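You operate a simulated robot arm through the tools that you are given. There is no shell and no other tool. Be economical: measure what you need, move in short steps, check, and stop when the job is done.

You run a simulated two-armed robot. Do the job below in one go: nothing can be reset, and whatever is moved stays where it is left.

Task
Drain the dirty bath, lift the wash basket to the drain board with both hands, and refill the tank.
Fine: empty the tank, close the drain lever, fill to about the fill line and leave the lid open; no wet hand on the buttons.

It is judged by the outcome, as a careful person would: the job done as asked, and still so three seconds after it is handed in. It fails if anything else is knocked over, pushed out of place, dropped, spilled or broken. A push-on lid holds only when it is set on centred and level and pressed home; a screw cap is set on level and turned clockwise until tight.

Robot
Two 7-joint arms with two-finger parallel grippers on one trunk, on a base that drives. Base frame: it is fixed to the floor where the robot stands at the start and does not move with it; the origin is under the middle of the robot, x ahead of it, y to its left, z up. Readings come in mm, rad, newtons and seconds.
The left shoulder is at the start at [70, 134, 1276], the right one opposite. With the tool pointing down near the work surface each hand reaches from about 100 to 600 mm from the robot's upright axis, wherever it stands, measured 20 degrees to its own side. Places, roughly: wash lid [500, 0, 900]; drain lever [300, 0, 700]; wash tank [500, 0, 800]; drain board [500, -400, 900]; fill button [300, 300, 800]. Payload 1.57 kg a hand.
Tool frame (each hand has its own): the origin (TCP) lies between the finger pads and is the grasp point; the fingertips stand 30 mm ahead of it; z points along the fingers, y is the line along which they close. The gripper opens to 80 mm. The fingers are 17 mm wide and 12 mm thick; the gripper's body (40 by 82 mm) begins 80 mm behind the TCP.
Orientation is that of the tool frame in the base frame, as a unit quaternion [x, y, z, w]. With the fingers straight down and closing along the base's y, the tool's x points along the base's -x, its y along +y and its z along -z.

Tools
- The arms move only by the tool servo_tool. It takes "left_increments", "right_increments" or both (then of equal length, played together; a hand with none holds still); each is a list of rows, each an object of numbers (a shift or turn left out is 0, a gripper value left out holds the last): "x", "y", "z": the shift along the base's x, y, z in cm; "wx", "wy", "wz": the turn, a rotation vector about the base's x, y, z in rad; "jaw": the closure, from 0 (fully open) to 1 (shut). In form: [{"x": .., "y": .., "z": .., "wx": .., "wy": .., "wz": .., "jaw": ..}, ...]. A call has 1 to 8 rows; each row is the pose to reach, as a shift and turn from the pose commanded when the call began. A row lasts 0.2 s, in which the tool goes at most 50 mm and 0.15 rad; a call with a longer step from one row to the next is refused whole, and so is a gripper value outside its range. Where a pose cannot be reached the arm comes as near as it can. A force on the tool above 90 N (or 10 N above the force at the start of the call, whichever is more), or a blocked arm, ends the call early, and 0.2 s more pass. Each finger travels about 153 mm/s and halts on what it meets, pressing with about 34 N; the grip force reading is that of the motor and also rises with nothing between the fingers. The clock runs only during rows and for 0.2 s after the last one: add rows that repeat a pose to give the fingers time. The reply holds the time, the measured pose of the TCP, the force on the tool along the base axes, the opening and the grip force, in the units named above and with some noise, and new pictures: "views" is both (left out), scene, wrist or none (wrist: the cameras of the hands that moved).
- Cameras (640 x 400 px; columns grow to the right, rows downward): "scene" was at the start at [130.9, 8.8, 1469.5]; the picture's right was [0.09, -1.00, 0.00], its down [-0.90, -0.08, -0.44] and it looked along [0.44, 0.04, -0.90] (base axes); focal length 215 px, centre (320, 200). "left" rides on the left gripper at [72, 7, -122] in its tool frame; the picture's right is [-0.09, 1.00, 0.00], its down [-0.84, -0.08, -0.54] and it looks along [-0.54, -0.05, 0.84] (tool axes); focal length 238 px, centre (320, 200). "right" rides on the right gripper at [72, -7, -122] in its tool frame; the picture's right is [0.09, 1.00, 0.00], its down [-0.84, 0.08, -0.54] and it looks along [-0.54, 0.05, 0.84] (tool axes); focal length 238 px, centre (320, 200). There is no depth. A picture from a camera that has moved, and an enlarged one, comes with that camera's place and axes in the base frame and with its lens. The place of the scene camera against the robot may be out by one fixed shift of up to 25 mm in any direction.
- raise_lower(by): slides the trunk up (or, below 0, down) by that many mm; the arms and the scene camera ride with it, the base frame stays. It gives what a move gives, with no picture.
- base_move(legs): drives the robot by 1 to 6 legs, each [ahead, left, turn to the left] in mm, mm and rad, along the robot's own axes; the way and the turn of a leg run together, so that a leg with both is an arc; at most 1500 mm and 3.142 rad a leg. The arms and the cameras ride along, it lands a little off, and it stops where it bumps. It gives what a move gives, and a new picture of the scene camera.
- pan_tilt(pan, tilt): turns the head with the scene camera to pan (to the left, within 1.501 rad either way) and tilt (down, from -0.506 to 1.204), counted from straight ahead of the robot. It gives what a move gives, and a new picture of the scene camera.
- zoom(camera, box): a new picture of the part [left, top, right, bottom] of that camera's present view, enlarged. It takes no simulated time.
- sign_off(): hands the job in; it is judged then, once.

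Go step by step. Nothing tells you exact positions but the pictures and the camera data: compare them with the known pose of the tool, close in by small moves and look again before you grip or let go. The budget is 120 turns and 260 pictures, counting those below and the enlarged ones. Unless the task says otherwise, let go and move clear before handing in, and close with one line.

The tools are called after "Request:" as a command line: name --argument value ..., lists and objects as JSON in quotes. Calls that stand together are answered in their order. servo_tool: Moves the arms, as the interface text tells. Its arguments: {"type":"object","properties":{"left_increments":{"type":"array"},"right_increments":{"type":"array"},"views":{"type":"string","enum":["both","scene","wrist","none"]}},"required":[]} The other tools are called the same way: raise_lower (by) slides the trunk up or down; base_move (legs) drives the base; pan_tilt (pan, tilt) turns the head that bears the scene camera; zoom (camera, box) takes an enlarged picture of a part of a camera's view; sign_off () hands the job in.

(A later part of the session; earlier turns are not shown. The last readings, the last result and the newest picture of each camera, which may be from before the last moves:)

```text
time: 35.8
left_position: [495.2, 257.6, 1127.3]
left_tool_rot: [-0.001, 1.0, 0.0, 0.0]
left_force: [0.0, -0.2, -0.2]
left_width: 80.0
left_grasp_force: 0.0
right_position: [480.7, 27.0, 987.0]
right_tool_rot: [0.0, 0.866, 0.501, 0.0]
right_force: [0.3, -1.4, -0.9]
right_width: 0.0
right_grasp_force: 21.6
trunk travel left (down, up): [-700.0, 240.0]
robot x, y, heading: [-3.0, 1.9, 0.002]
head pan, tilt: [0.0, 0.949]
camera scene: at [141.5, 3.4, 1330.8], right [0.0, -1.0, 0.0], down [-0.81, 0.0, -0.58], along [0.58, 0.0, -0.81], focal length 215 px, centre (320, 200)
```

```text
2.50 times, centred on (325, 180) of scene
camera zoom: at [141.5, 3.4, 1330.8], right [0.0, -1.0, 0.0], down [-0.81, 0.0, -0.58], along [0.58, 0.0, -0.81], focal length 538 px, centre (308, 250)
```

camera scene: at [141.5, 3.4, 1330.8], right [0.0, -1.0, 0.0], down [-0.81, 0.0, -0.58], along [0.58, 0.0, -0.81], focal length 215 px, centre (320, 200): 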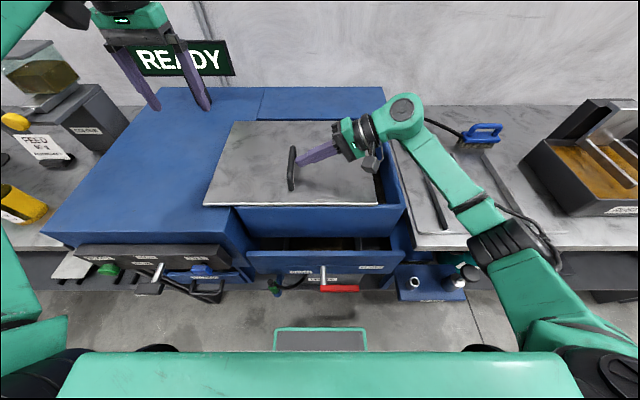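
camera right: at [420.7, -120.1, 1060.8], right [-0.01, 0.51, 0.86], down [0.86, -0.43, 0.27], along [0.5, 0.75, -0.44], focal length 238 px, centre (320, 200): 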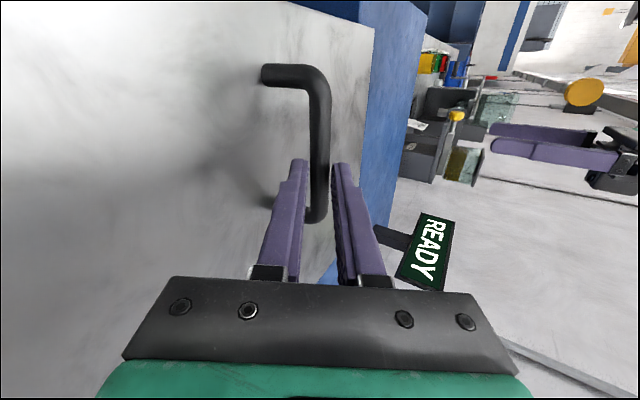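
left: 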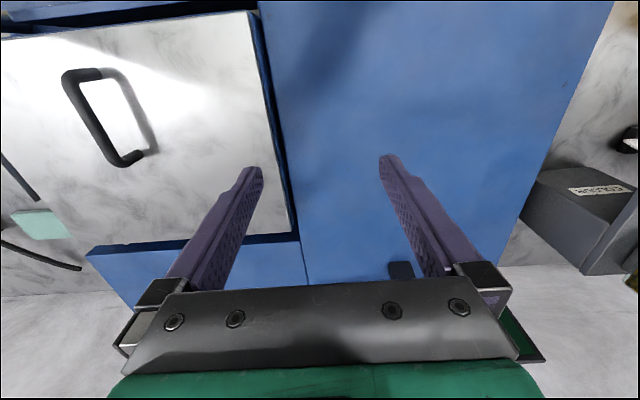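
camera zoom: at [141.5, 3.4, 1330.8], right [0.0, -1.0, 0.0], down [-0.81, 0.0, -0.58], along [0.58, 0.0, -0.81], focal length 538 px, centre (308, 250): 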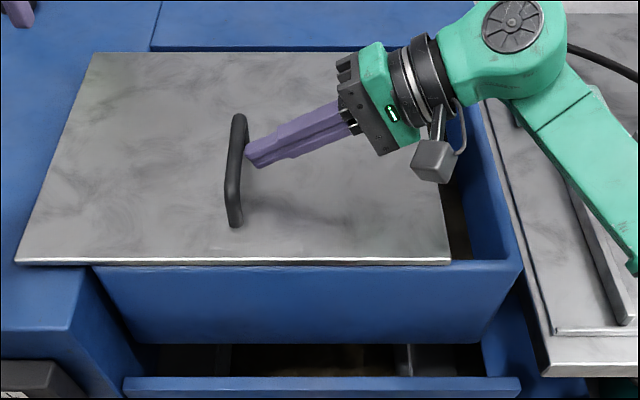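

It is a sliding lid, and it moves with almost no force. I'll move the left arm out of the way and keep pushing the lid left.

Request:
servo_tool --left_increments '[{"x": -3, "y": 3, "z": 2}, {"x": -6, "y": 6, "z": 4}, {"x": -9, "y": 9, "z": 6}, {"x": -12, "y": 12, "z": 8}, {"x": -15, "y": 15, "z": 10}, {"x": -18, "y": 17, "z": 10}]' --right_increments '[{"y": 0}, {"y": 1}, {"y": 2.5}, {"y": 4}, {"y": 5.5}, {"y": 7}]' --views "scene"

```text
time: 37.2
left_position: [383.4, 418.3, 1222.2]
left_tool_rot: [-0.001, 1.0, -0.001, 0.0]
left_force: [0.3, 0.4, 0.4]
left_width: 79.7
left_grasp_force: 0.1
left hand out of reach, approached as far as the arm can: row 4, 5, 6
right_position: [480.5, 98.8, 990.2]
right_tool_rot: [0.0, 0.865, 0.501, 0.0]
right_force: [-1.8, -1.7, 3.0]
right_width: 0.0
right_grasp_force: 21.2
trunk travel left (down, up): [-700.0, 240.0]
robot x, y, heading: [1.2, 0.4, -0.0]
head pan, tilt: [0.0, 0.949]
camera scene: at [141.0, 4.3, 1330.9], right [0.0, -1.0, 0.0], down [-0.81, 0.0, -0.58], along [0.58, 0.0, -0.81], focal length 215 px, centre (320, 200)
```

scene: 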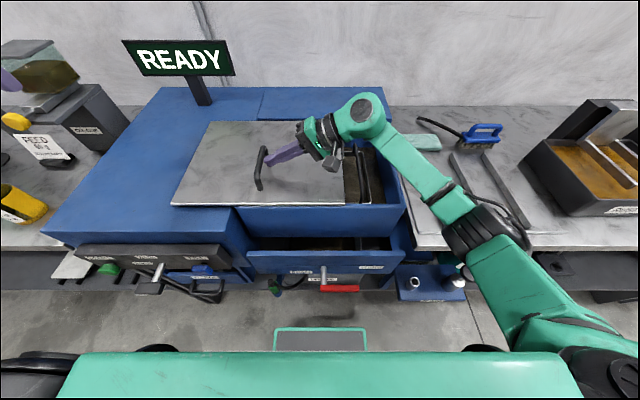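

Request:
servo_tool --right_increments '[{"y": 2}, {"y": 4}, {"y": 6}, {"y": 8}, {"y": 10}, {"y": 12}, {"y": 14}]' --views "scene"

```text
time: 38.8
left_position: [383.1, 418.8, 1220.9]
left_tool_rot: [-0.001, 1.0, 0.0, 0.0]
left_force: [0.0, 0.0, -0.4]
left_width: 80.0
left_grasp_force: 0.0
right_position: [480.6, 240.1, 988.9]
right_tool_rot: [-0.001, 0.865, 0.501, 0.001]
right_force: [0.0, -1.2, 1.0]
right_width: 0.0
right_grasp_force: 21.2
trunk travel left (down, up): [-700.0, 240.0]
robot x, y, heading: [-2.2, -1.2, 0.0]
head pan, tilt: [0.0, 0.949]
camera scene: at [140.9, 4.5, 1330.9], right [0.0, -1.0, 0.0], down [-0.81, 0.0, -0.58], along [0.58, 0.0, -0.81], focal length 215 px, centre (320, 200)
```

scene: 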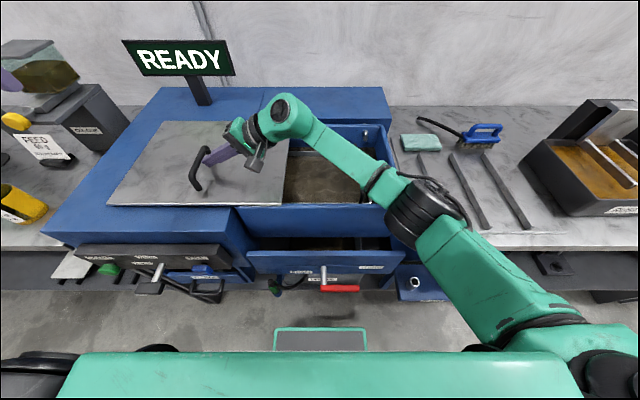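

Request:
servo_tool --right_increments '[{"y": 2}, {"y": 4}, {"y": 6}, {"y": 8}, {"y": 9}, {"y": 10}]' --views "scene"

```text
time: 40.2
left_position: [384.7, 416.7, 1221.0]
left_tool_rot: [-0.001, 1.0, 0.001, 0.001]
left_force: [0.5, 0.1, -0.5]
left_width: 80.0
left_grasp_force: 0.1
right_position: [478.9, 317.0, 987.8]
right_tool_rot: [0.0, 0.865, 0.501, 0.0]
right_force: [0.0, -0.2, -0.9]
right_width: 0.2
right_grasp_force: 20.8
right hand out of reach, approached as far as the arm can: row 5, 6
trunk travel left (down, up): [-700.0, 240.0]
robot x, y, heading: [-2.5, 2.5, 0.001]
head pan, tilt: [0.0, 0.949]
camera scene: at [141.6, 4.0, 1330.8], right [0.0, -1.0, 0.0], down [-0.81, 0.0, -0.58], along [0.58, 0.0, -0.81], focal length 215 px, centre (320, 200)
```

scene: 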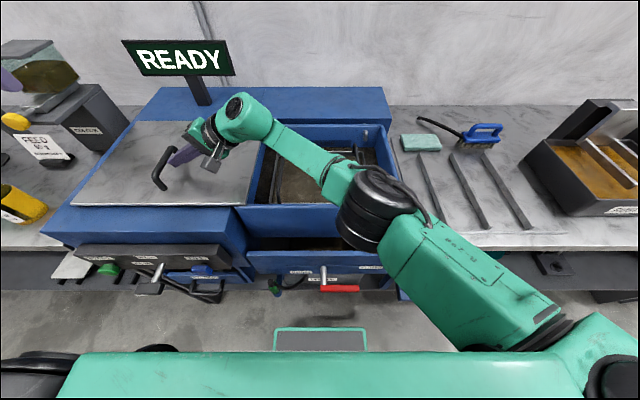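

The lid is nearly fully open. I'll bring the right hand back so I can view the tank.

Request:
servo_tool --right_increments '[{"y": -2, "z": 2}, {"y": -6, "z": 5}, {"y": -10, "z": 8}, {"y": -14, "z": 10}, {"y": -18, "z": 12}, {"y": -23, "z": 12}, {"y": -28, "z": 12}, {"x": -2, "y": -32, "z": 12}]' --views "none"

Request:
servo_tool --right_increments '[{"x": -3, "y": -4, "wx": -0.15}, {"x": -6, "y": -8, "wx": -0.3}, {"x": -9, "y": -12, "wx": -0.45}, {"x": -9, "y": -16, "wx": -0.6}, {"x": -9, "y": -20, "wx": -0.75}, {"x": -9, "y": -22, "wx": -0.9}, {"x": -9, "y": -22, "wx": -1.05}]' --views "both"

Request:
zoom --camera "scene" --box '[230, 100, 420, 300]'

```text
time: 42.0
left_position: [382.0, 416.9, 1221.8]
left_tool_rot: [-0.001, 1.0, 0.0, 0.001]
left_force: [-0.3, -0.6, -0.7]
left_width: 79.8
left_grasp_force: 0.1
right_position: [458.3, -5.5, 1108.3]
right_tool_rot: [-0.001, 0.865, 0.502, 0.0]
right_force: [0.1, -1.0, 0.3]
right_width: 0.0
right_grasp_force: 21.0
trunk travel left (down, up): [-700.0, 240.0]
robot x, y, heading: [-1.4, 0.8, 0.004]
head pan, tilt: [0.0, 0.949]
```

```text
time: 43.6
left_position: [384.3, 420.5, 1219.3]
left_tool_rot: [0.0, 1.0, -0.001, 0.0]
left_force: [0.3, 0.1, 0.2]
left_width: 80.2
left_grasp_force: 0.0
right_position: [371.0, -221.4, 1107.0]
right_tool_rot: [-0.001, 1.0, -0.001, -0.001]
right_force: [-0.2, 1.1, -0.5]
right_width: 0.0
right_grasp_force: 21.3
trunk travel left (down, up): [-700.0, 240.0]
robot x, y, heading: [1.0, -3.5, 0.002]
head pan, tilt: [0.0, 0.949]
camera scene: at [141.8, 5.8, 1330.7], right [0.0, -1.0, 0.0], down [-0.81, 0.0, -0.58], along [0.58, 0.0, -0.81], focal length 215 px, centre (320, 200)
camera right: at [299.3, -227.0, 1230.0], right [-0.09, 1.0, 0.0], down [0.84, 0.08, 0.54], along [0.54, 0.05, -0.84], focal length 238 px, centre (320, 200)
```

scene: 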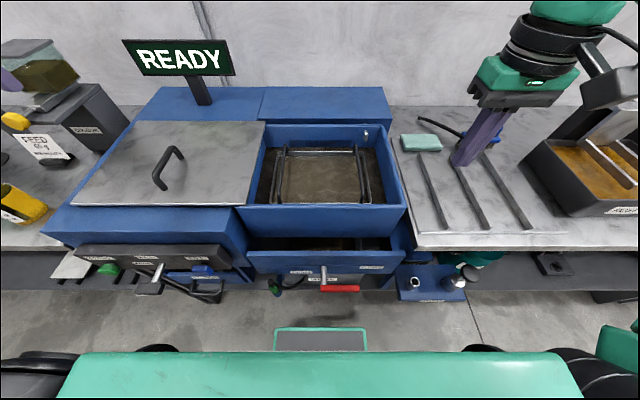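
right: 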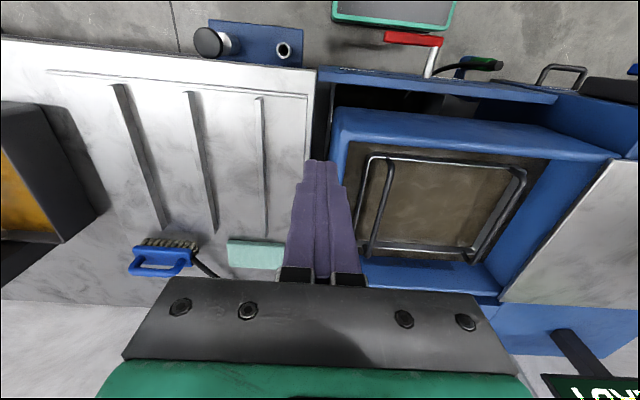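

```text
2.00 times, centred on (325, 200) of scene
camera zoom: at [141.8, 5.8, 1330.7], right [0.0, -1.0, 0.0], down [-0.81, 0.0, -0.58], along [0.58, 0.0, -0.81], focal length 430 px, centre (310, 200)
```

zoom: 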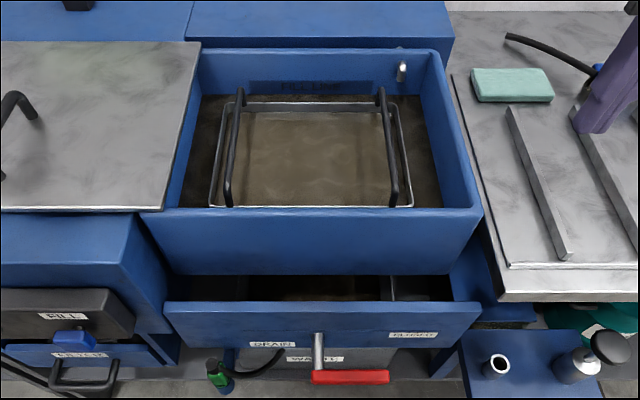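

The lid is fully open. The basket has two arched handles along x near y≈±75, and there's a "FILL LINE" mark on the back wall. Next is the drain lever: handle at x≈274, y from 0 to -105, z≈683. I'll bring the right hand over it, turned so the fingers close along x.

Request:
raise_lower --by -60

Request:
servo_tool --right_increments '[{"x": -1, "y": 2, "wz": 0.15}, {"x": -3, "y": 4, "wz": 0.3}, {"x": -5, "y": 6, "wz": 0.45}, {"x": -7, "y": 8, "wz": 0.6}, {"x": -9, "y": 10, "wz": 0.75}, {"x": -9.7, "y": 12, "wz": 0.9}, {"x": -9.7, "y": 13, "wz": 1.05}, {"x": -9.7, "y": 13, "wz": 1.2, "jaw": 0.3}]' --views "none"

Request:
servo_tool --right_increments '[{"z": -2, "wz": 0.15}, {"z": -4, "wz": 0.3}, {"z": -6, "wz": 0.37}, {"z": -8, "wz": 0.37}, {"z": -10, "wz": 0.37}, {"z": -10, "wz": 0.37}]' --views "both"

```text
time: 44.6
left_position: [384.4, 417.6, 1160.4]
left_tool_rot: [-0.001, 1.0, 0.0, 0.0]
left_force: [0.3, 0.0, 0.4]
left_width: 80.1
left_grasp_force: 0.0
right_position: [370.1, -220.7, 1048.2]
right_tool_rot: [0.0, 1.0, 0.0, 0.0]
right_force: [-0.4, 0.7, 0.7]
right_width: 0.0
right_grasp_force: 21.2
trunk travel left (down, up): [-640.0, 300.0]
robot x, y, heading: [1.7, -0.3, 0.002]
head pan, tilt: [0.0, 0.949]
```

```text
time: 46.4
left_position: [383.4, 417.7, 1160.2]
left_tool_rot: [-0.001, 1.0, 0.0, 0.0]
left_force: [-0.3, -0.3, -0.5]
left_width: 80.1
left_grasp_force: 0.0
right_position: [272.5, -92.1, 1048.1]
right_tool_rot: [-0.565, 0.825, 0.0, 0.0]
right_force: [-0.4, 0.3, 0.7]
right_width: 55.9
right_grasp_force: 0.0
trunk travel left (down, up): [-640.0, 300.0]
robot x, y, heading: [0.8, 3.3, 0.0]
head pan, tilt: [0.0, 0.949]
```

```text
time: 47.8
left_position: [384.1, 417.7, 1161.0]
left_tool_rot: [-0.001, 1.0, 0.0, 0.0]
left_force: [-0.1, 0.7, 0.0]
left_width: 80.3
left_grasp_force: 0.0
right_position: [227.0, -65.3, 959.0]
right_tool_rot: [-0.706, 0.708, -0.001, 0.001]
right_force: [0.2, -0.5, 0.4]
right_width: 56.0
right_grasp_force: 0.0
right hand out of reach, approached as far as the arm can: row 1, 2, 3, 4, 5, 6
trunk travel left (down, up): [-640.0, 300.0]
robot x, y, heading: [0.5, -1.9, -0.001]
head pan, tilt: [0.0, 0.949]
camera scene: at [141.3, 3.8, 1270.8], right [0.0, -1.0, 0.0], down [-0.81, 0.0, -0.58], along [0.58, 0.0, -0.81], focal length 215 px, centre (320, 200)
camera right: at [233.9, -137.4, 1081.0], right [-1.0, -0.09, 0.0], down [-0.08, 0.84, 0.54], along [-0.05, 0.54, -0.84], focal length 238 px, centre (320, 200)
```

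scene: 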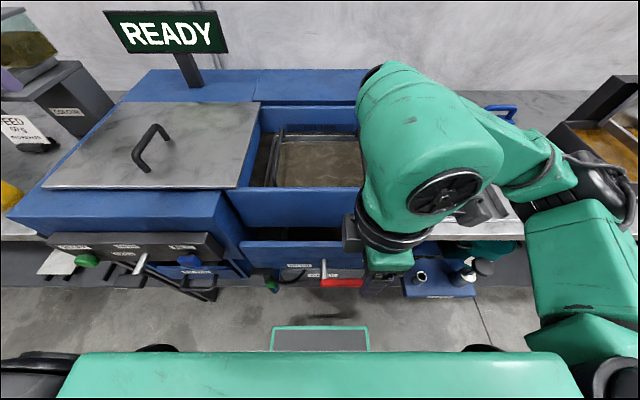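
right: 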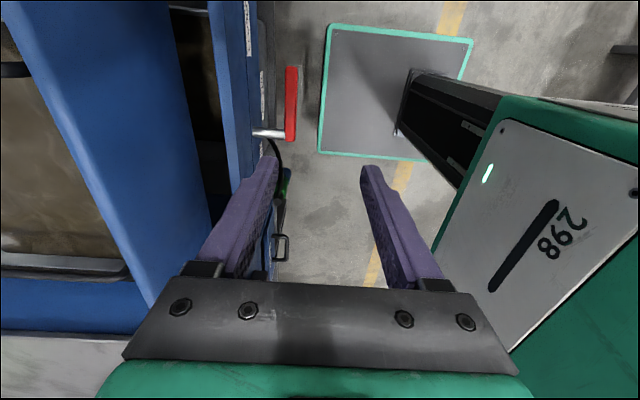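

Too close to the body for that reach. I'll back off 200 mm and reach forward instead.

Request:
base_move --legs '[[-220, 0, 0]]'

Request:
servo_tool --right_increments '[{"x": 4.5, "y": -0.5}, {"x": 9, "y": -1}, {"x": 13.5, "y": -1.5}, {"x": 18, "y": -2}, {"x": 22.5, "y": -2.5}, {"x": 26.5, "y": -2.5, "z": -2}, {"x": 26.5, "y": -2.5, "z": -6}, {"x": 26.5, "y": -2.5, "z": -6}]' --views "both"

```text
time: 49.5
left_position: [162.8, 417.7, 1161.2]
left_tool_rot: [-0.003, 1.0, 0.0, -0.001]
left_force: [0.2, -0.6, 0.3]
left_width: 80.2
left_grasp_force: 0.1
right_position: [7.9, -66.2, 960.1]
right_tool_rot: [-0.706, 0.708, 0.0, 0.0]
right_force: [0.1, 0.0, 0.4]
right_width: 55.8
right_grasp_force: 0.1
trunk travel left (down, up): [-640.0, 300.0]
robot x, y, heading: [-222.0, -0.7, 0.004]
head pan, tilt: [0.0, 0.949]
camera scene: at [-78.7, 3.8, 1270.7], right [0.0, -1.0, 0.0], down [-0.81, 0.0, -0.58], along [0.58, 0.0, -0.81], focal length 215 px, centre (320, 200)
```

scene: 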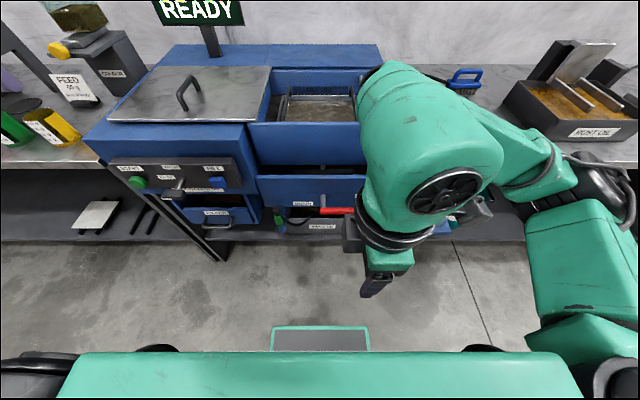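

```text
time: 51.3
left_position: [163.5, 417.1, 1161.0]
left_tool_rot: [-0.002, 1.0, 0.0, -0.001]
left_force: [-0.5, -0.7, -0.2]
left_width: 79.9
left_grasp_force: 0.1
right_position: [21.2, -35.9, 964.8]
right_tool_rot: [-0.706, 0.708, 0.0, 0.0]
right_force: [-0.3, -0.4, -0.1]
right_width: 56.1
right_grasp_force: 0.0
right hand out of reach, approached as far as the arm can: row 1, 2, 3, 4, 5, 6, 7, 8
trunk travel left (down, up): [-640.0, 300.0]
robot x, y, heading: [-220.7, 0.8, -0.001]
head pan, tilt: [0.0, 0.949]
camera scene: at [-79.3, 3.7, 1270.8], right [0.0, -1.0, 0.0], down [-0.81, 0.0, -0.58], along [0.58, 0.0, -0.81], focal length 215 px, centre (320, 200)
camera right: at [27.4, -108.1, 1086.4], right [-1.0, -0.09, 0.0], down [-0.08, 0.84, 0.54], along [-0.05, 0.54, -0.84], focal length 238 px, centre (320, 200)
```

scene: 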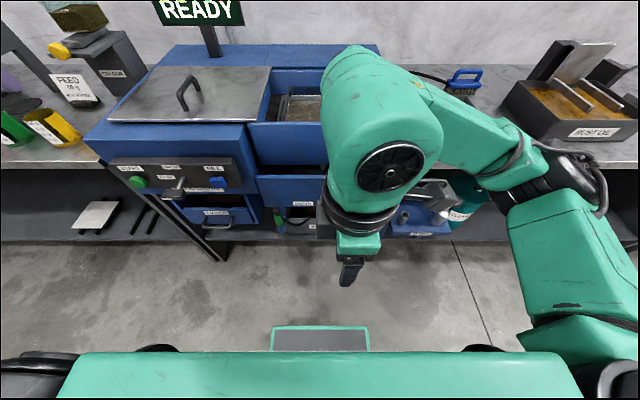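
right: 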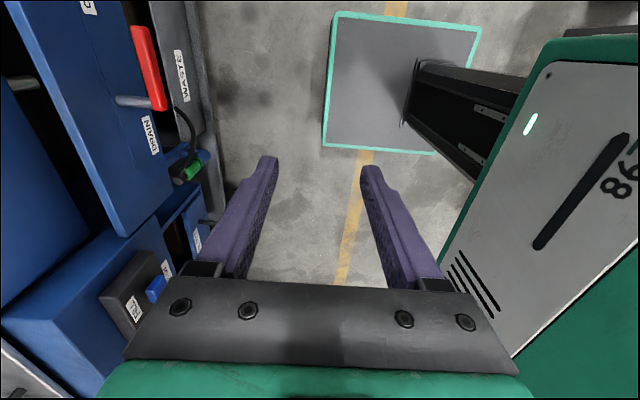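

The wrist twist limits it. I'll undo the twist and instead point closed fingers forward, so I can push the lever from below.

Request:
servo_tool --right_increments '[{"y": -2, "wz": -0.15}, {"y": -4, "wz": -0.3}, {"y": -6, "wz": -0.45}, {"y": -8, "wz": -0.6}, {"y": -10, "wz": -0.75}, {"y": -12, "wz": -0.9}, {"y": -12, "wz": -1.05}, {"y": -12, "wz": -1.2, "jaw": 1}]' --views "none"

Request:
servo_tool --right_increments '[{"wz": -0.15}, {"wz": -0.3}, {"wz": -0.37}]' --views "none"

Request:
servo_tool --right_increments '[{"wy": -0.15}, {"wy": -0.3}, {"wy": -0.45}, {"wy": -0.6}, {"wy": -0.75}, {"wy": -0.9}, {"wy": -1.05}, {"wy": -1.2}]' --views "none"

Request:
raise_lower --by -200

Request:
servo_tool --right_increments '[{"wy": -0.15}, {"wy": -0.3}, {"wy": -0.3}]' --views "both"

```text
time: 53.1
left_position: [162.8, 418.3, 1160.1]
left_tool_rot: [-0.001, 1.0, 0.0, -0.001]
left_force: [0.2, 1.1, -0.3]
left_width: 79.9
left_grasp_force: 0.1
right_position: [25.0, -162.4, 964.7]
right_tool_rot: [-0.183, 0.983, 0.0, -0.001]
right_force: [-0.1, -1.0, -0.6]
right_width: 0.0
right_grasp_force: 21.0
trunk travel left (down, up): [-640.0, 300.0]
robot x, y, heading: [-219.6, 0.9, 0.004]
head pan, tilt: [0.0, 0.949]
```

```text
time: 53.9
left_position: [163.2, 417.3, 1161.1]
left_tool_rot: [-0.002, 1.0, 0.0, 0.0]
left_force: [-1.2, 0.3, -0.3]
left_width: 80.1
left_grasp_force: 0.1
right_position: [25.5, -162.6, 964.5]
right_tool_rot: [0.001, 1.0, 0.0, 0.0]
right_force: [-0.6, -0.4, -0.7]
right_width: 0.0
right_grasp_force: 20.9
trunk travel left (down, up): [-640.0, 300.0]
robot x, y, heading: [-221.6, -2.5, 0.002]
head pan, tilt: [0.0, 0.949]
```

```text
time: 55.6
left_position: [162.7, 422.7, 1159.3]
left_tool_rot: [-0.002, 1.0, -0.002, 0.0]
left_force: [-0.5, 0.3, -0.3]
left_width: 79.9
left_grasp_force: 0.1
right_position: [85.4, 16.5, 1072.8]
right_tool_rot: [0.217, 0.833, 0.107, 0.498]
right_force: [0.8, 0.2, 0.7]
right_width: 0.1
right_grasp_force: 21.9
right hand out of reach, approached as far as the arm can: row 2, 3, 4, 5, 6, 7, 8
trunk travel left (down, up): [-640.0, 300.0]
robot x, y, heading: [-221.1, -0.8, 0.004]
head pan, tilt: [0.0, 0.949]
stopped in row 8 (right hand): the arm was blocked; the commanded pose is now the measured one
```

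```text
time: 57.8
left_position: [162.4, 417.2, 961.5]
left_tool_rot: [0.0, 1.0, 0.0, 0.0]
left_force: [-0.2, -0.3, 0.1]
left_width: 79.9
left_grasp_force: 0.1
right_position: [83.7, 10.9, 873.7]
right_tool_rot: [0.22, 0.832, 0.108, 0.497]
right_force: [-0.1, 0.2, 0.8]
right_width: 0.1
right_grasp_force: 21.6
trunk travel left (down, up): [-440.0, 500.0]
robot x, y, heading: [-222.3, 0.5, 0.005]
head pan, tilt: [0.0, 0.949]
```

```text
time: 58.6
left_position: [163.8, 417.6, 961.5]
left_tool_rot: [-0.001, 1.0, 0.0, 0.0]
left_force: [-0.5, 0.3, -0.4]
left_width: 80.0
left_grasp_force: 0.1
right_position: [98.1, 14.9, 924.7]
right_tool_rot: [0.303, 0.719, 0.201, 0.592]
right_force: [0.0, -0.1, 0.3]
right_width: 0.0
right_grasp_force: 21.4
trunk travel left (down, up): [-440.0, 500.0]
robot x, y, heading: [-221.3, -2.7, 0.001]
head pan, tilt: [0.0, 0.949]
camera scene: at [-79.2, 3.7, 1070.8], right [0.0, -1.0, 0.0], down [-0.81, 0.0, -0.58], along [0.58, 0.0, -0.81], focal length 215 px, centre (320, 200)
camera right: at [-30.6, 67.4, 894.8], right [0.19, 0.79, 0.58], down [-0.42, -0.47, 0.78], along [0.89, -0.39, 0.24], focal length 238 px, centre (320, 200)
```

scene: 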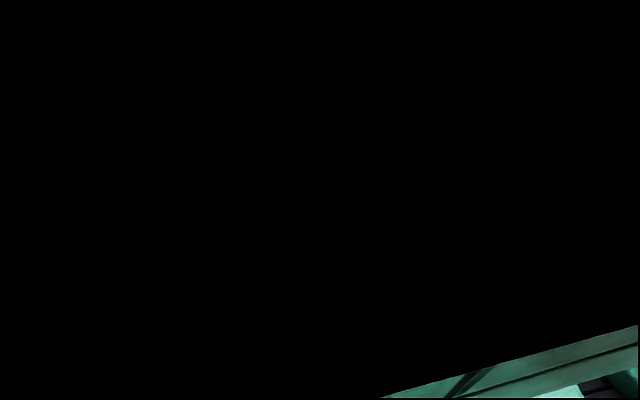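
right: 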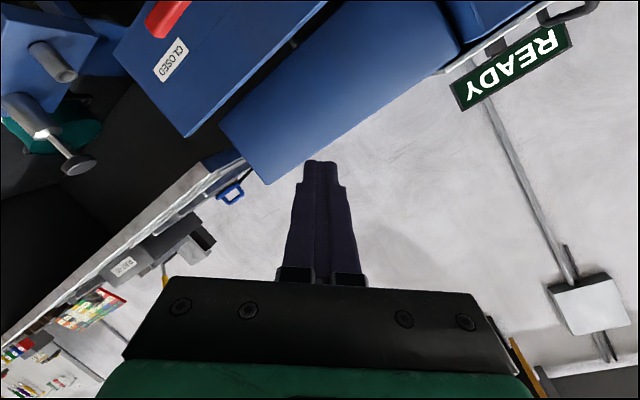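

The arm folded awkwardly because the hand was too near the body. I'll bring it out forward and to the right while levelling it.

Request:
servo_tool --right_increments '[{"x": 1, "y": -4, "wx": -0.12, "wy": -0.03, "wz": 0.024}, {"x": 2, "y": -8, "wx": -0.24, "wy": -0.06, "wz": 0.048}, {"x": 3, "y": -12, "wx": -0.36, "wy": -0.09, "wz": 0.072}, {"x": 4, "y": -16, "wx": -0.48, "wy": -0.12, "wz": 0.096}, {"x": 5, "y": -18, "wx": -0.6, "wy": -0.15, "wz": 0.12}, {"x": 6, "y": -18, "wx": -0.73, "wy": -0.184, "wz": 0.147}, {"x": 7, "y": -18, "wx": -0.73, "wy": -0.184, "wz": 0.147}]' --views "both"

```text
time: 58.9
left_position: [162.1, 416.8, 961.0]
left_tool_rot: [-0.001, 1.0, 0.001, 0.001]
left_force: [-0.6, 0.4, -0.5]
left_width: 79.9
left_grasp_force: 0.1
right_position: [98.9, 20.3, 930.3]
right_tool_rot: [0.277, 0.723, 0.197, 0.602]
right_force: [0.3, 0.2, -0.2]
right_width: 0.0
right_grasp_force: 21.5
trunk travel left (down, up): [-440.0, 500.0]
robot x, y, heading: [-221.3, 3.0, -0.0]
head pan, tilt: [0.0, 0.949]
stopped in row 1 (right hand): the arm was blocked; the commanded pose is now the measured one
camera scene: at [-78.9, 3.1, 1071.4], right [0.0, -1.0, 0.0], down [-0.81, 0.0, -0.59], along [0.59, 0.0, -0.81], focal length 215 px, centre (320, 200)
camera right: at [-30.8, 66.1, 895.7], right [0.15, 0.82, 0.55], down [-0.42, -0.45, 0.79], along [0.9, -0.35, 0.28], focal length 238 px, centre (320, 200)
```

scene: 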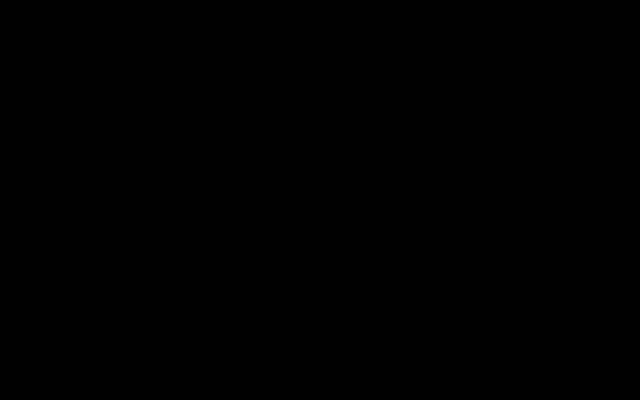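
right: 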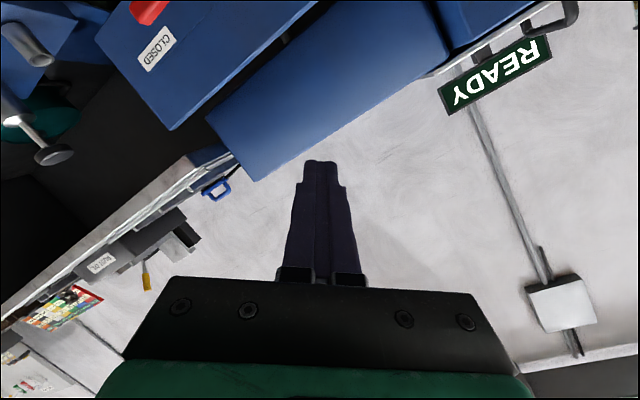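

The forearm is pressed against the head. I'll move it straight forward with no turning.

Request:
servo_tool --right_increments '[{"x": 2, "z": 0}, {"x": 4, "z": 0}, {"x": 6}, {"x": 9}, {"x": 12}, {"x": 15}]' --views "both"

```text
time: 60.3
left_position: [164.2, 416.8, 961.6]
left_tool_rot: [-0.001, 1.0, 0.0, 0.0]
left_force: [0.5, -0.2, -0.1]
left_width: 80.1
left_grasp_force: 0.1
right_position: [249.5, 20.4, 928.6]
right_tool_rot: [0.274, 0.723, 0.196, 0.603]
right_force: [0.0, 0.5, -0.5]
right_width: 0.0
right_grasp_force: 21.4
trunk travel left (down, up): [-440.0, 500.0]
robot x, y, heading: [-221.2, -1.8, -0.002]
head pan, tilt: [0.0, 0.949]
camera scene: at [-78.6, 3.4, 1070.7], right [0.0, -1.0, 0.0], down [-0.81, 0.0, -0.58], along [0.58, 0.0, -0.81], focal length 215 px, centre (320, 200)
camera right: at [119.8, 67.0, 893.9], right [0.15, 0.83, 0.54], down [-0.42, -0.44, 0.79], along [0.9, -0.35, 0.28], focal length 238 px, centre (320, 200)
```

scene: 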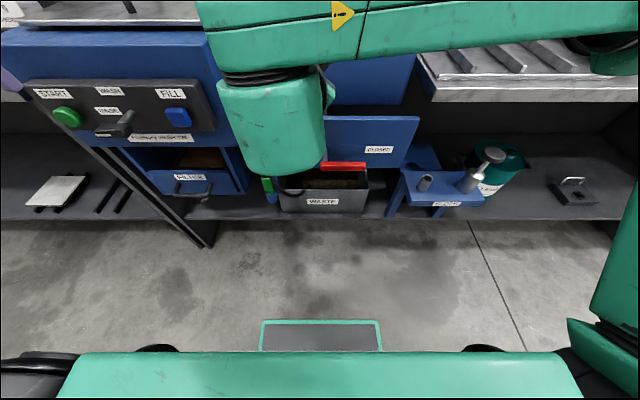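
right: 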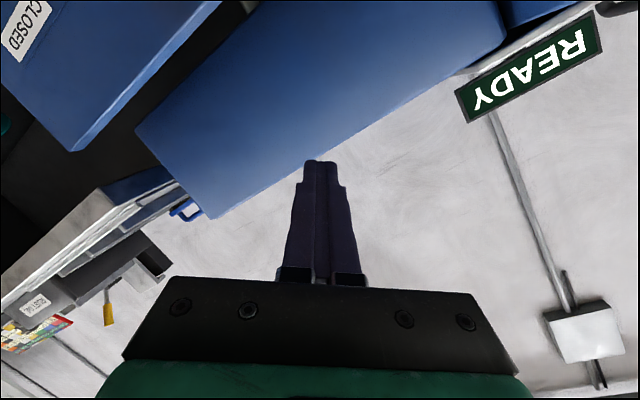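

Request:
servo_tool --right_increments '[{"x": -2, "y": -3, "wx": -0.12, "wy": -0.03, "wz": 0.02}, {"x": -4, "y": -6, "wx": -0.24, "wy": -0.06, "wz": 0.04}, {"x": -6, "y": -9, "wx": -0.36, "wy": -0.09, "wz": 0.06}, {"x": -7, "y": -12, "wx": -0.48, "wy": -0.12, "wz": 0.08}, {"x": -7, "y": -15, "wx": -0.6, "wy": -0.15, "wz": 0.1}, {"x": -7, "y": -18, "z": -2, "wx": -0.68, "wy": -0.173, "wz": 0.112}, {"x": -7, "y": -20, "z": -5, "wx": -0.68, "wy": -0.173, "wz": 0.112}]' --views "both"

```text
time: 61.9
left_position: [163.0, 419.8, 958.2]
left_tool_rot: [-0.001, 1.0, -0.001, -0.001]
left_force: [-0.4, 1.0, 0.1]
left_width: 79.9
left_grasp_force: 0.1
right_position: [243.1, -149.6, 914.2]
right_tool_rot: [0.002, 0.71, -0.005, 0.704]
right_force: [0.5, 1.2, -0.3]
right_width: 0.3
right_grasp_force: 21.5
right hand out of reach, approached as far as the arm can: row 4, 5, 6, 7
trunk travel left (down, up): [-440.0, 500.0]
robot x, y, heading: [-218.8, -0.3, 0.001]
head pan, tilt: [0.0, 0.949]
camera scene: at [-78.5, 6.7, 1070.7], right [0.0, -1.0, 0.0], down [-0.81, 0.0, -0.58], along [0.58, 0.0, -0.81], focal length 215 px, centre (320, 200)
camera right: at [120.6, -153.7, 842.8], right [0.0, 1.0, -0.1], down [-0.54, 0.09, 0.84], along [0.84, 0.05, 0.53], focal length 238 px, centre (320, 200)
```

scene: 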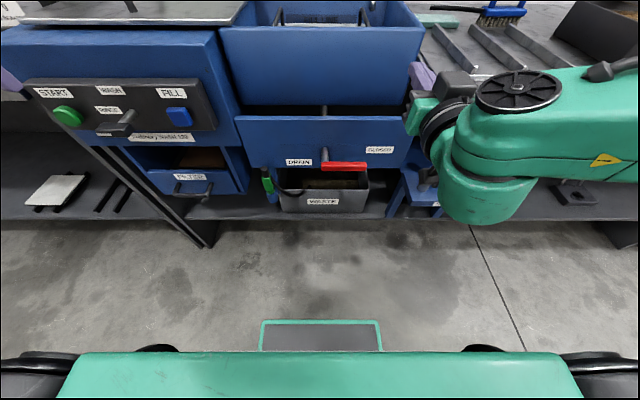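
right: 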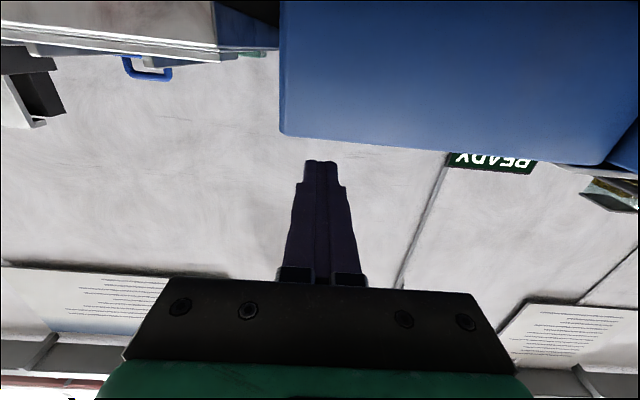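

The right hand now points forward. I'll lower the trunk to lever height, lifting the left hand to keep it clear.

Request:
servo_tool --left_increments '[{"z": 4}, {"z": 8}, {"z": 12}, {"z": 16}]' --views "none"

Request:
raise_lower --by -230

Request:
pan_tilt --pan 0.0 --tilt 0.6

```text
time: 62.9
left_position: [172.6, 370.8, 991.2]
left_tool_rot: [-0.001, 1.0, 0.0, 0.001]
left_force: [0.1, 1.0, -0.7]
left_width: 79.8
left_grasp_force: 0.0
left hand out of reach, approached as far as the arm can: row 1, 2, 3, 4
right_position: [242.3, -149.0, 914.5]
right_tool_rot: [0.002, 0.71, -0.004, 0.704]
right_force: [-0.1, 0.7, -0.1]
right_width: 0.1
right_grasp_force: 20.9
trunk travel left (down, up): [-440.0, 500.0]
robot x, y, heading: [-218.9, -0.0, -0.0]
head pan, tilt: [0.0, 0.949]
```

```text
time: 65.3
left_position: [172.4, 369.7, 761.9]
left_tool_rot: [-0.001, 1.0, 0.0, 0.002]
left_force: [-0.4, 0.7, -0.2]
left_width: 80.0
left_grasp_force: 0.1
right_position: [242.8, -148.7, 683.3]
right_tool_rot: [0.002, 0.71, -0.002, 0.704]
right_force: [0.4, 0.0, 0.5]
right_width: 0.0
right_grasp_force: 21.0
trunk travel left (down, up): [-210.0, 730.0]
robot x, y, heading: [-222.8, -0.3, 0.001]
head pan, tilt: [0.0, 0.949]
```

```text
time: 66.2
left_position: [171.5, 368.1, 762.1]
left_tool_rot: [0.0, 1.0, 0.0, 0.002]
left_force: [-0.3, 1.0, 0.1]
left_width: 79.8
left_grasp_force: 0.1
right_position: [241.7, -149.8, 683.5]
right_tool_rot: [0.002, 0.71, -0.002, 0.704]
right_force: [0.6, -0.1, -0.9]
right_width: 0.0
right_grasp_force: 21.7
trunk travel left (down, up): [-210.0, 730.0]
robot x, y, heading: [-218.5, 0.9, 0.004]
head pan, tilt: [0.0, 0.6]
camera scene: at [-63.7, 3.6, 869.1], right [0.0, -1.0, 0.0], down [-0.57, 0.0, -0.82], along [0.82, 0.0, -0.57], focal length 215 px, centre (320, 200)
```

scene: 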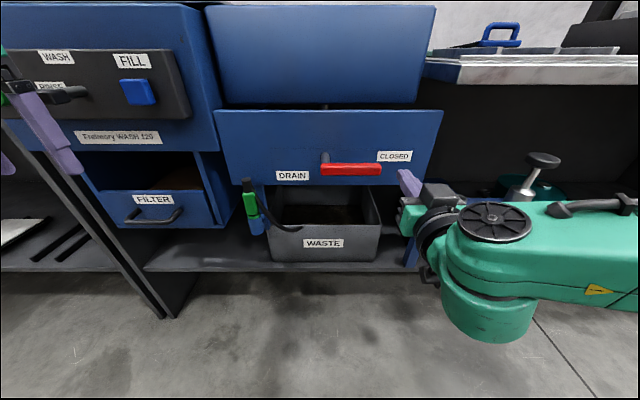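

The handle is at z≈690. I'll drop the fingers below it, slide under near its tip, and push up a little.

Request:
servo_tool --right_increments '[{"z": -2}, {"z": -4}, {"z": -4, "x": 1.5}, {"z": -4, "x": 3, "y": 3}, {"z": -4, "x": 3, "y": 6.3}, {"z": -4, "x": 3, "y": 6.3}]' --views "both"

```text
time: 67.6
left_position: [170.5, 369.9, 762.1]
left_tool_rot: [-0.001, 1.0, 0.0, 0.002]
left_force: [-0.8, 1.2, 0.0]
left_width: 80.0
left_grasp_force: 0.0
right_position: [273.5, -87.1, 642.3]
right_tool_rot: [0.003, 0.709, -0.003, 0.705]
right_force: [0.3, -0.1, 0.1]
right_width: 0.0
right_grasp_force: 21.5
right hand out of reach, approached as far as the arm can: row 1, 2
trunk travel left (down, up): [-210.0, 730.0]
robot x, y, heading: [-223.8, -0.2, 0.004]
head pan, tilt: [0.0, 0.6]
camera scene: at [-63.7, 3.5, 869.2], right [0.0, -1.0, 0.0], down [-0.56, 0.0, -0.83], along [0.83, 0.0, -0.56], focal length 215 px, centre (320, 200)
camera right: at [149.8, -92.2, 571.8], right [0.01, 1.0, -0.09], down [-0.54, 0.08, 0.84], along [0.84, 0.04, 0.53], focal length 238 px, centre (320, 200)
```

scene: 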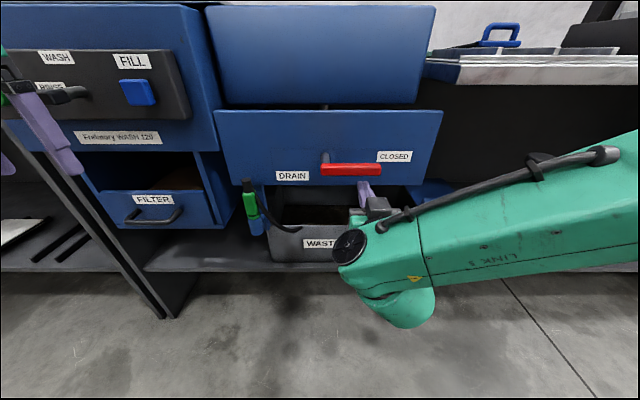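
right: 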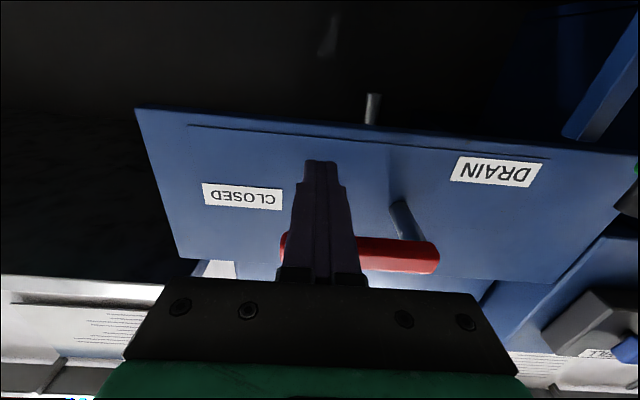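

Request:
servo_tool --right_increments '[{"z": 1}, {"z": 2}, {"z": 3}, {"z": 4}, {"z": 5, "y": 0.3}, {"z": 6, "y": 0.6}]' --views "both"

```text
time: 68.9
left_position: [176.1, 368.2, 762.0]
left_tool_rot: [-0.001, 1.0, 0.001, -0.001]
left_force: [0.7, -0.5, 0.2]
left_width: 80.3
left_grasp_force: 0.1
right_position: [271.6, -87.3, 671.3]
right_tool_rot: [0.001, 0.735, -0.009, 0.678]
right_force: [5.0, -5.1, -30.8]
right_width: 0.0
right_grasp_force: 21.5
trunk travel left (down, up): [-210.0, 730.0]
robot x, y, heading: [-221.8, -4.5, 0.001]
head pan, tilt: [0.0, 0.6]
stopped in row 6 (right hand): the force on the tool passed its limit (the readings are from after the stop); the commanded pose is now the measured one
camera scene: at [-60.0, 2.3, 869.0], right [0.0, -1.0, 0.0], down [-0.57, 0.0, -0.82], along [0.82, 0.0, -0.57], focal length 215 px, centre (320, 200)
camera right: at [143.3, -92.9, 609.8], right [0.01, 0.99, -0.1], down [-0.47, 0.09, 0.88], along [0.88, 0.04, 0.47], focal length 238 px, centre (320, 200)
```

scene: 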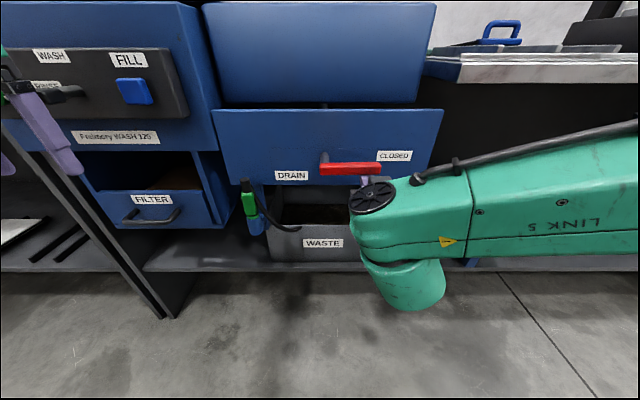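
right: 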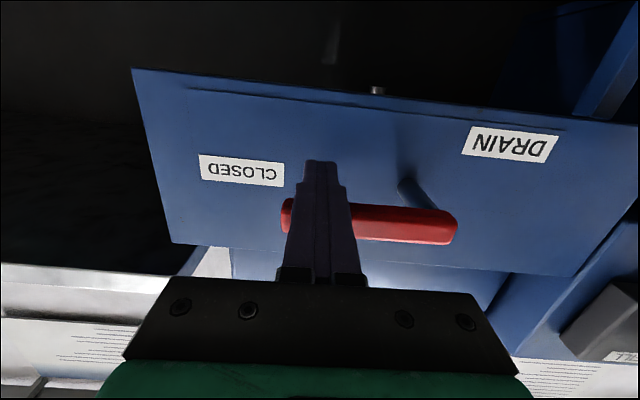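

Pushing up meets a hard stop with the handle's underside at z≈684, so the lever must turn downward. I'll back out, lower the trunk a bit, and come in above the handle.

Request:
servo_tool --right_increments '[{"z": -1, "wy": -0.04}, {"x": -2, "z": -1.5, "wy": -0.08}, {"x": -5, "z": -1.5, "wy": -0.08}, {"x": -6, "z": 3, "wy": -0.08}, {"x": -6, "z": 8, "wy": -0.08}, {"x": -6, "z": 11.5, "wy": -0.08}]' --views "none"

Request:
raise_lower --by -50

Request:
servo_tool --right_increments '[{"x": 1}, {"x": 1}]' --views "both"

```text
time: 70.3
left_position: [171.1, 369.5, 763.3]
left_tool_rot: [0.0, 1.0, 0.0, 0.002]
left_force: [-0.2, -0.4, -0.6]
left_width: 80.2
left_grasp_force: 0.1
right_position: [207.6, -86.3, 795.2]
right_tool_rot: [0.0, 0.7, -0.008, 0.714]
right_force: [-0.2, 0.1, -0.9]
right_width: 0.0
right_grasp_force: 21.4
trunk travel left (down, up): [-210.0, 730.0]
robot x, y, heading: [-221.3, -0.6, -0.003]
head pan, tilt: [0.0, 0.6]
```

```text
time: 71.3
left_position: [171.6, 369.3, 712.5]
left_tool_rot: [-0.001, 1.0, -0.001, 0.002]
left_force: [0.1, -0.1, 0.0]
left_width: 80.1
left_grasp_force: 0.1
right_position: [208.6, -87.3, 745.7]
right_tool_rot: [0.0, 0.699, -0.007, 0.715]
right_force: [0.1, -1.3, -0.4]
right_width: 0.0
right_grasp_force: 21.3
trunk travel left (down, up): [-160.0, 780.0]
robot x, y, heading: [-227.1, 1.1, -0.004]
head pan, tilt: [0.0, 0.6]
```

```text
time: 71.9
left_position: [171.6, 368.4, 712.0]
left_tool_rot: [-0.001, 1.0, -0.001, 0.003]
left_force: [-0.3, 0.6, 0.1]
left_width: 80.1
left_grasp_force: 0.0
right_position: [218.8, -86.3, 743.4]
right_tool_rot: [0.001, 0.699, -0.007, 0.715]
right_force: [-0.2, -0.4, -0.3]
right_width: 0.0
right_grasp_force: 21.6
trunk travel left (down, up): [-160.0, 780.0]
robot x, y, heading: [-222.7, 1.7, -0.004]
head pan, tilt: [0.0, 0.6]
camera scene: at [-64.2, 3.2, 819.2], right [0.0, -1.0, 0.0], down [-0.57, 0.0, -0.82], along [0.82, 0.0, -0.57], focal length 215 px, centre (320, 200)
camera right: at [97.2, -92.2, 670.3], right [0.01, 0.99, -0.1], down [-0.56, 0.09, 0.82], along [0.83, 0.05, 0.56], focal length 238 px, centre (320, 200)
```

scene: 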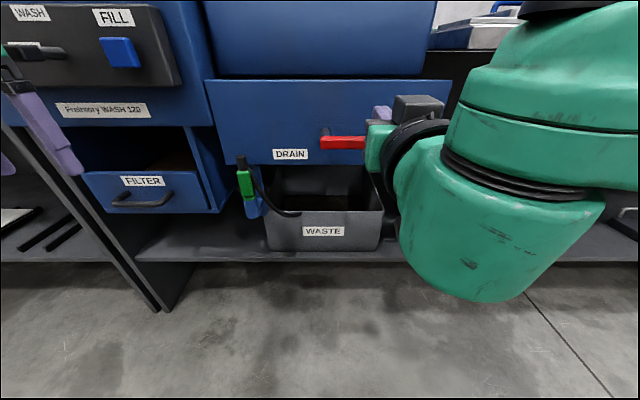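
right: 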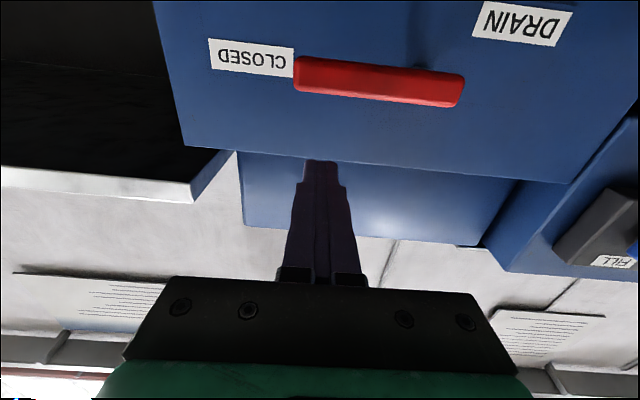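

I'll move forward over the handle and push down along an arc.

Request:
servo_tool --right_increments '[{"x": 2.2}, {"x": 4.4, "y": 0.5}, {"x": 4.4, "y": 0.6, "z": -2}, {"x": 4.4, "y": 0.6, "z": -3.2}, {"x": 4.4, "y": 0.5, "z": -4.4}, {"x": 4.4, "y": 0.4, "z": -5.6}, {"x": 4.4, "y": 0.8, "z": -7}, {"x": 4.4, "y": 1.2, "z": -8.2}]' --views "both"

```text
time: 73.7
left_position: [171.9, 368.3, 712.4]
left_tool_rot: [-0.001, 1.0, 0.0, 0.002]
left_force: [0.0, -0.6, -0.3]
left_width: 80.2
left_grasp_force: 0.0
right_position: [261.0, -74.8, 660.7]
right_tool_rot: [0.001, 0.7, -0.007, 0.714]
right_force: [0.8, 1.0, 2.0]
right_width: 0.0
right_grasp_force: 20.9
trunk travel left (down, up): [-160.0, 780.0]
robot x, y, heading: [-221.6, -4.1, -0.002]
head pan, tilt: [0.0, 0.6]
camera scene: at [-64.3, 3.2, 819.2], right [0.0, -1.0, 0.0], down [-0.56, 0.0, -0.83], along [0.83, 0.0, -0.56], focal length 215 px, centre (320, 200)
camera right: at [141.3, -80.6, 586.7], right [0.01, 0.99, -0.1], down [-0.56, 0.09, 0.82], along [0.83, 0.05, 0.56], focal length 238 px, centre (320, 200)
```

scene: 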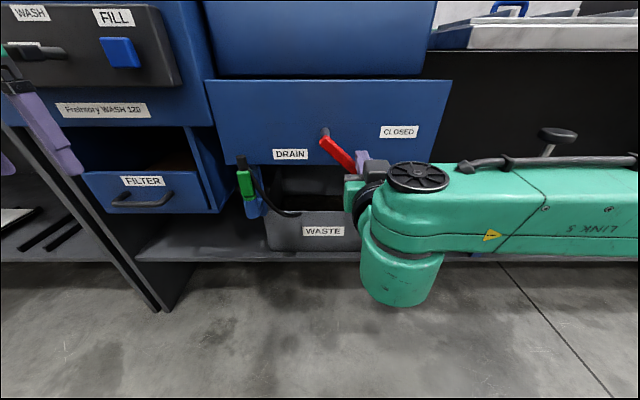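
right: 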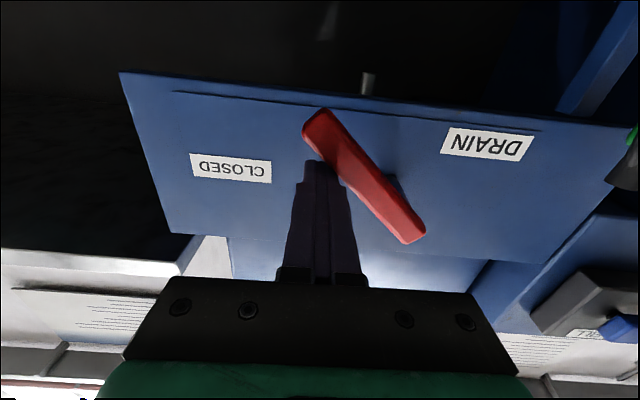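

The lever turns downward easily. I'll keep following the arc.

Request:
servo_tool --right_increments '[{"y": 0.5, "z": -1}, {"y": 1.0, "z": -2.0}, {"y": 1.9, "z": -2.9}, {"y": 2.8, "z": -3.7}, {"y": 3.9, "z": -4.3}, {"y": 5, "z": -4.7}, {"y": 5.8, "z": -4.9}]' --views "both"

```text
time: 75.3
left_position: [171.3, 361.7, 715.6]
left_tool_rot: [0.0, 1.0, 0.003, 0.004]
left_force: [0.2, 0.5, 0.2]
left_width: 80.2
left_grasp_force: 0.0
right_position: [262.1, -28.0, 616.7]
right_tool_rot: [0.012, 0.697, -0.011, 0.717]
right_force: [-6.2, -47.6, 14.3]
right_width: 0.0
right_grasp_force: 21.3
trunk travel left (down, up): [-160.0, 780.0]
robot x, y, heading: [-220.8, 1.6, -0.006]
head pan, tilt: [0.0, 0.6]
camera scene: at [-66.3, -3.0, 819.8], right [0.0, -1.0, -0.01], down [-0.56, 0.01, -0.83], along [0.83, 0.0, -0.56], focal length 215 px, centre (320, 200)
camera right: at [142.0, -29.7, 540.8], right [0.04, 1.0, -0.09], down [-0.56, 0.1, 0.82], along [0.83, 0.02, 0.56], focal length 238 px, centre (320, 200)
```

scene: 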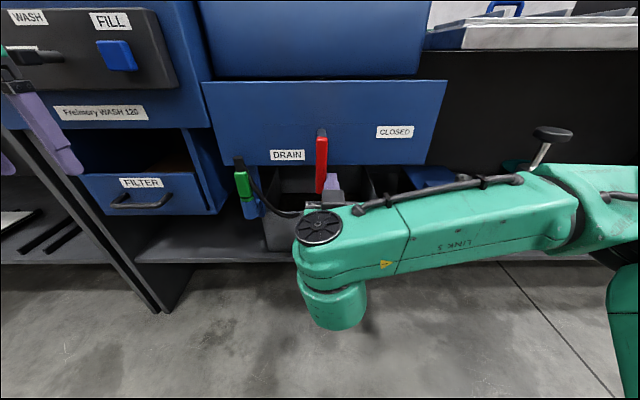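
right: 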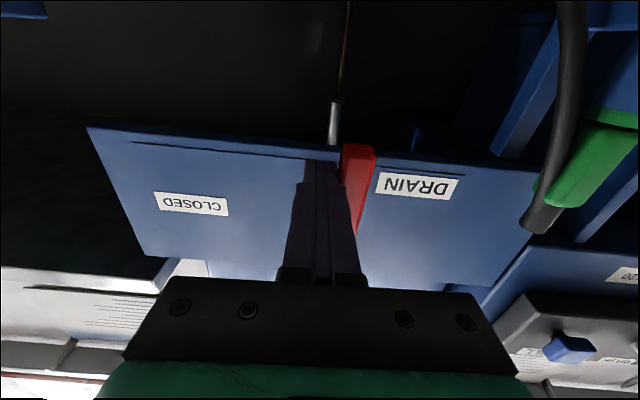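

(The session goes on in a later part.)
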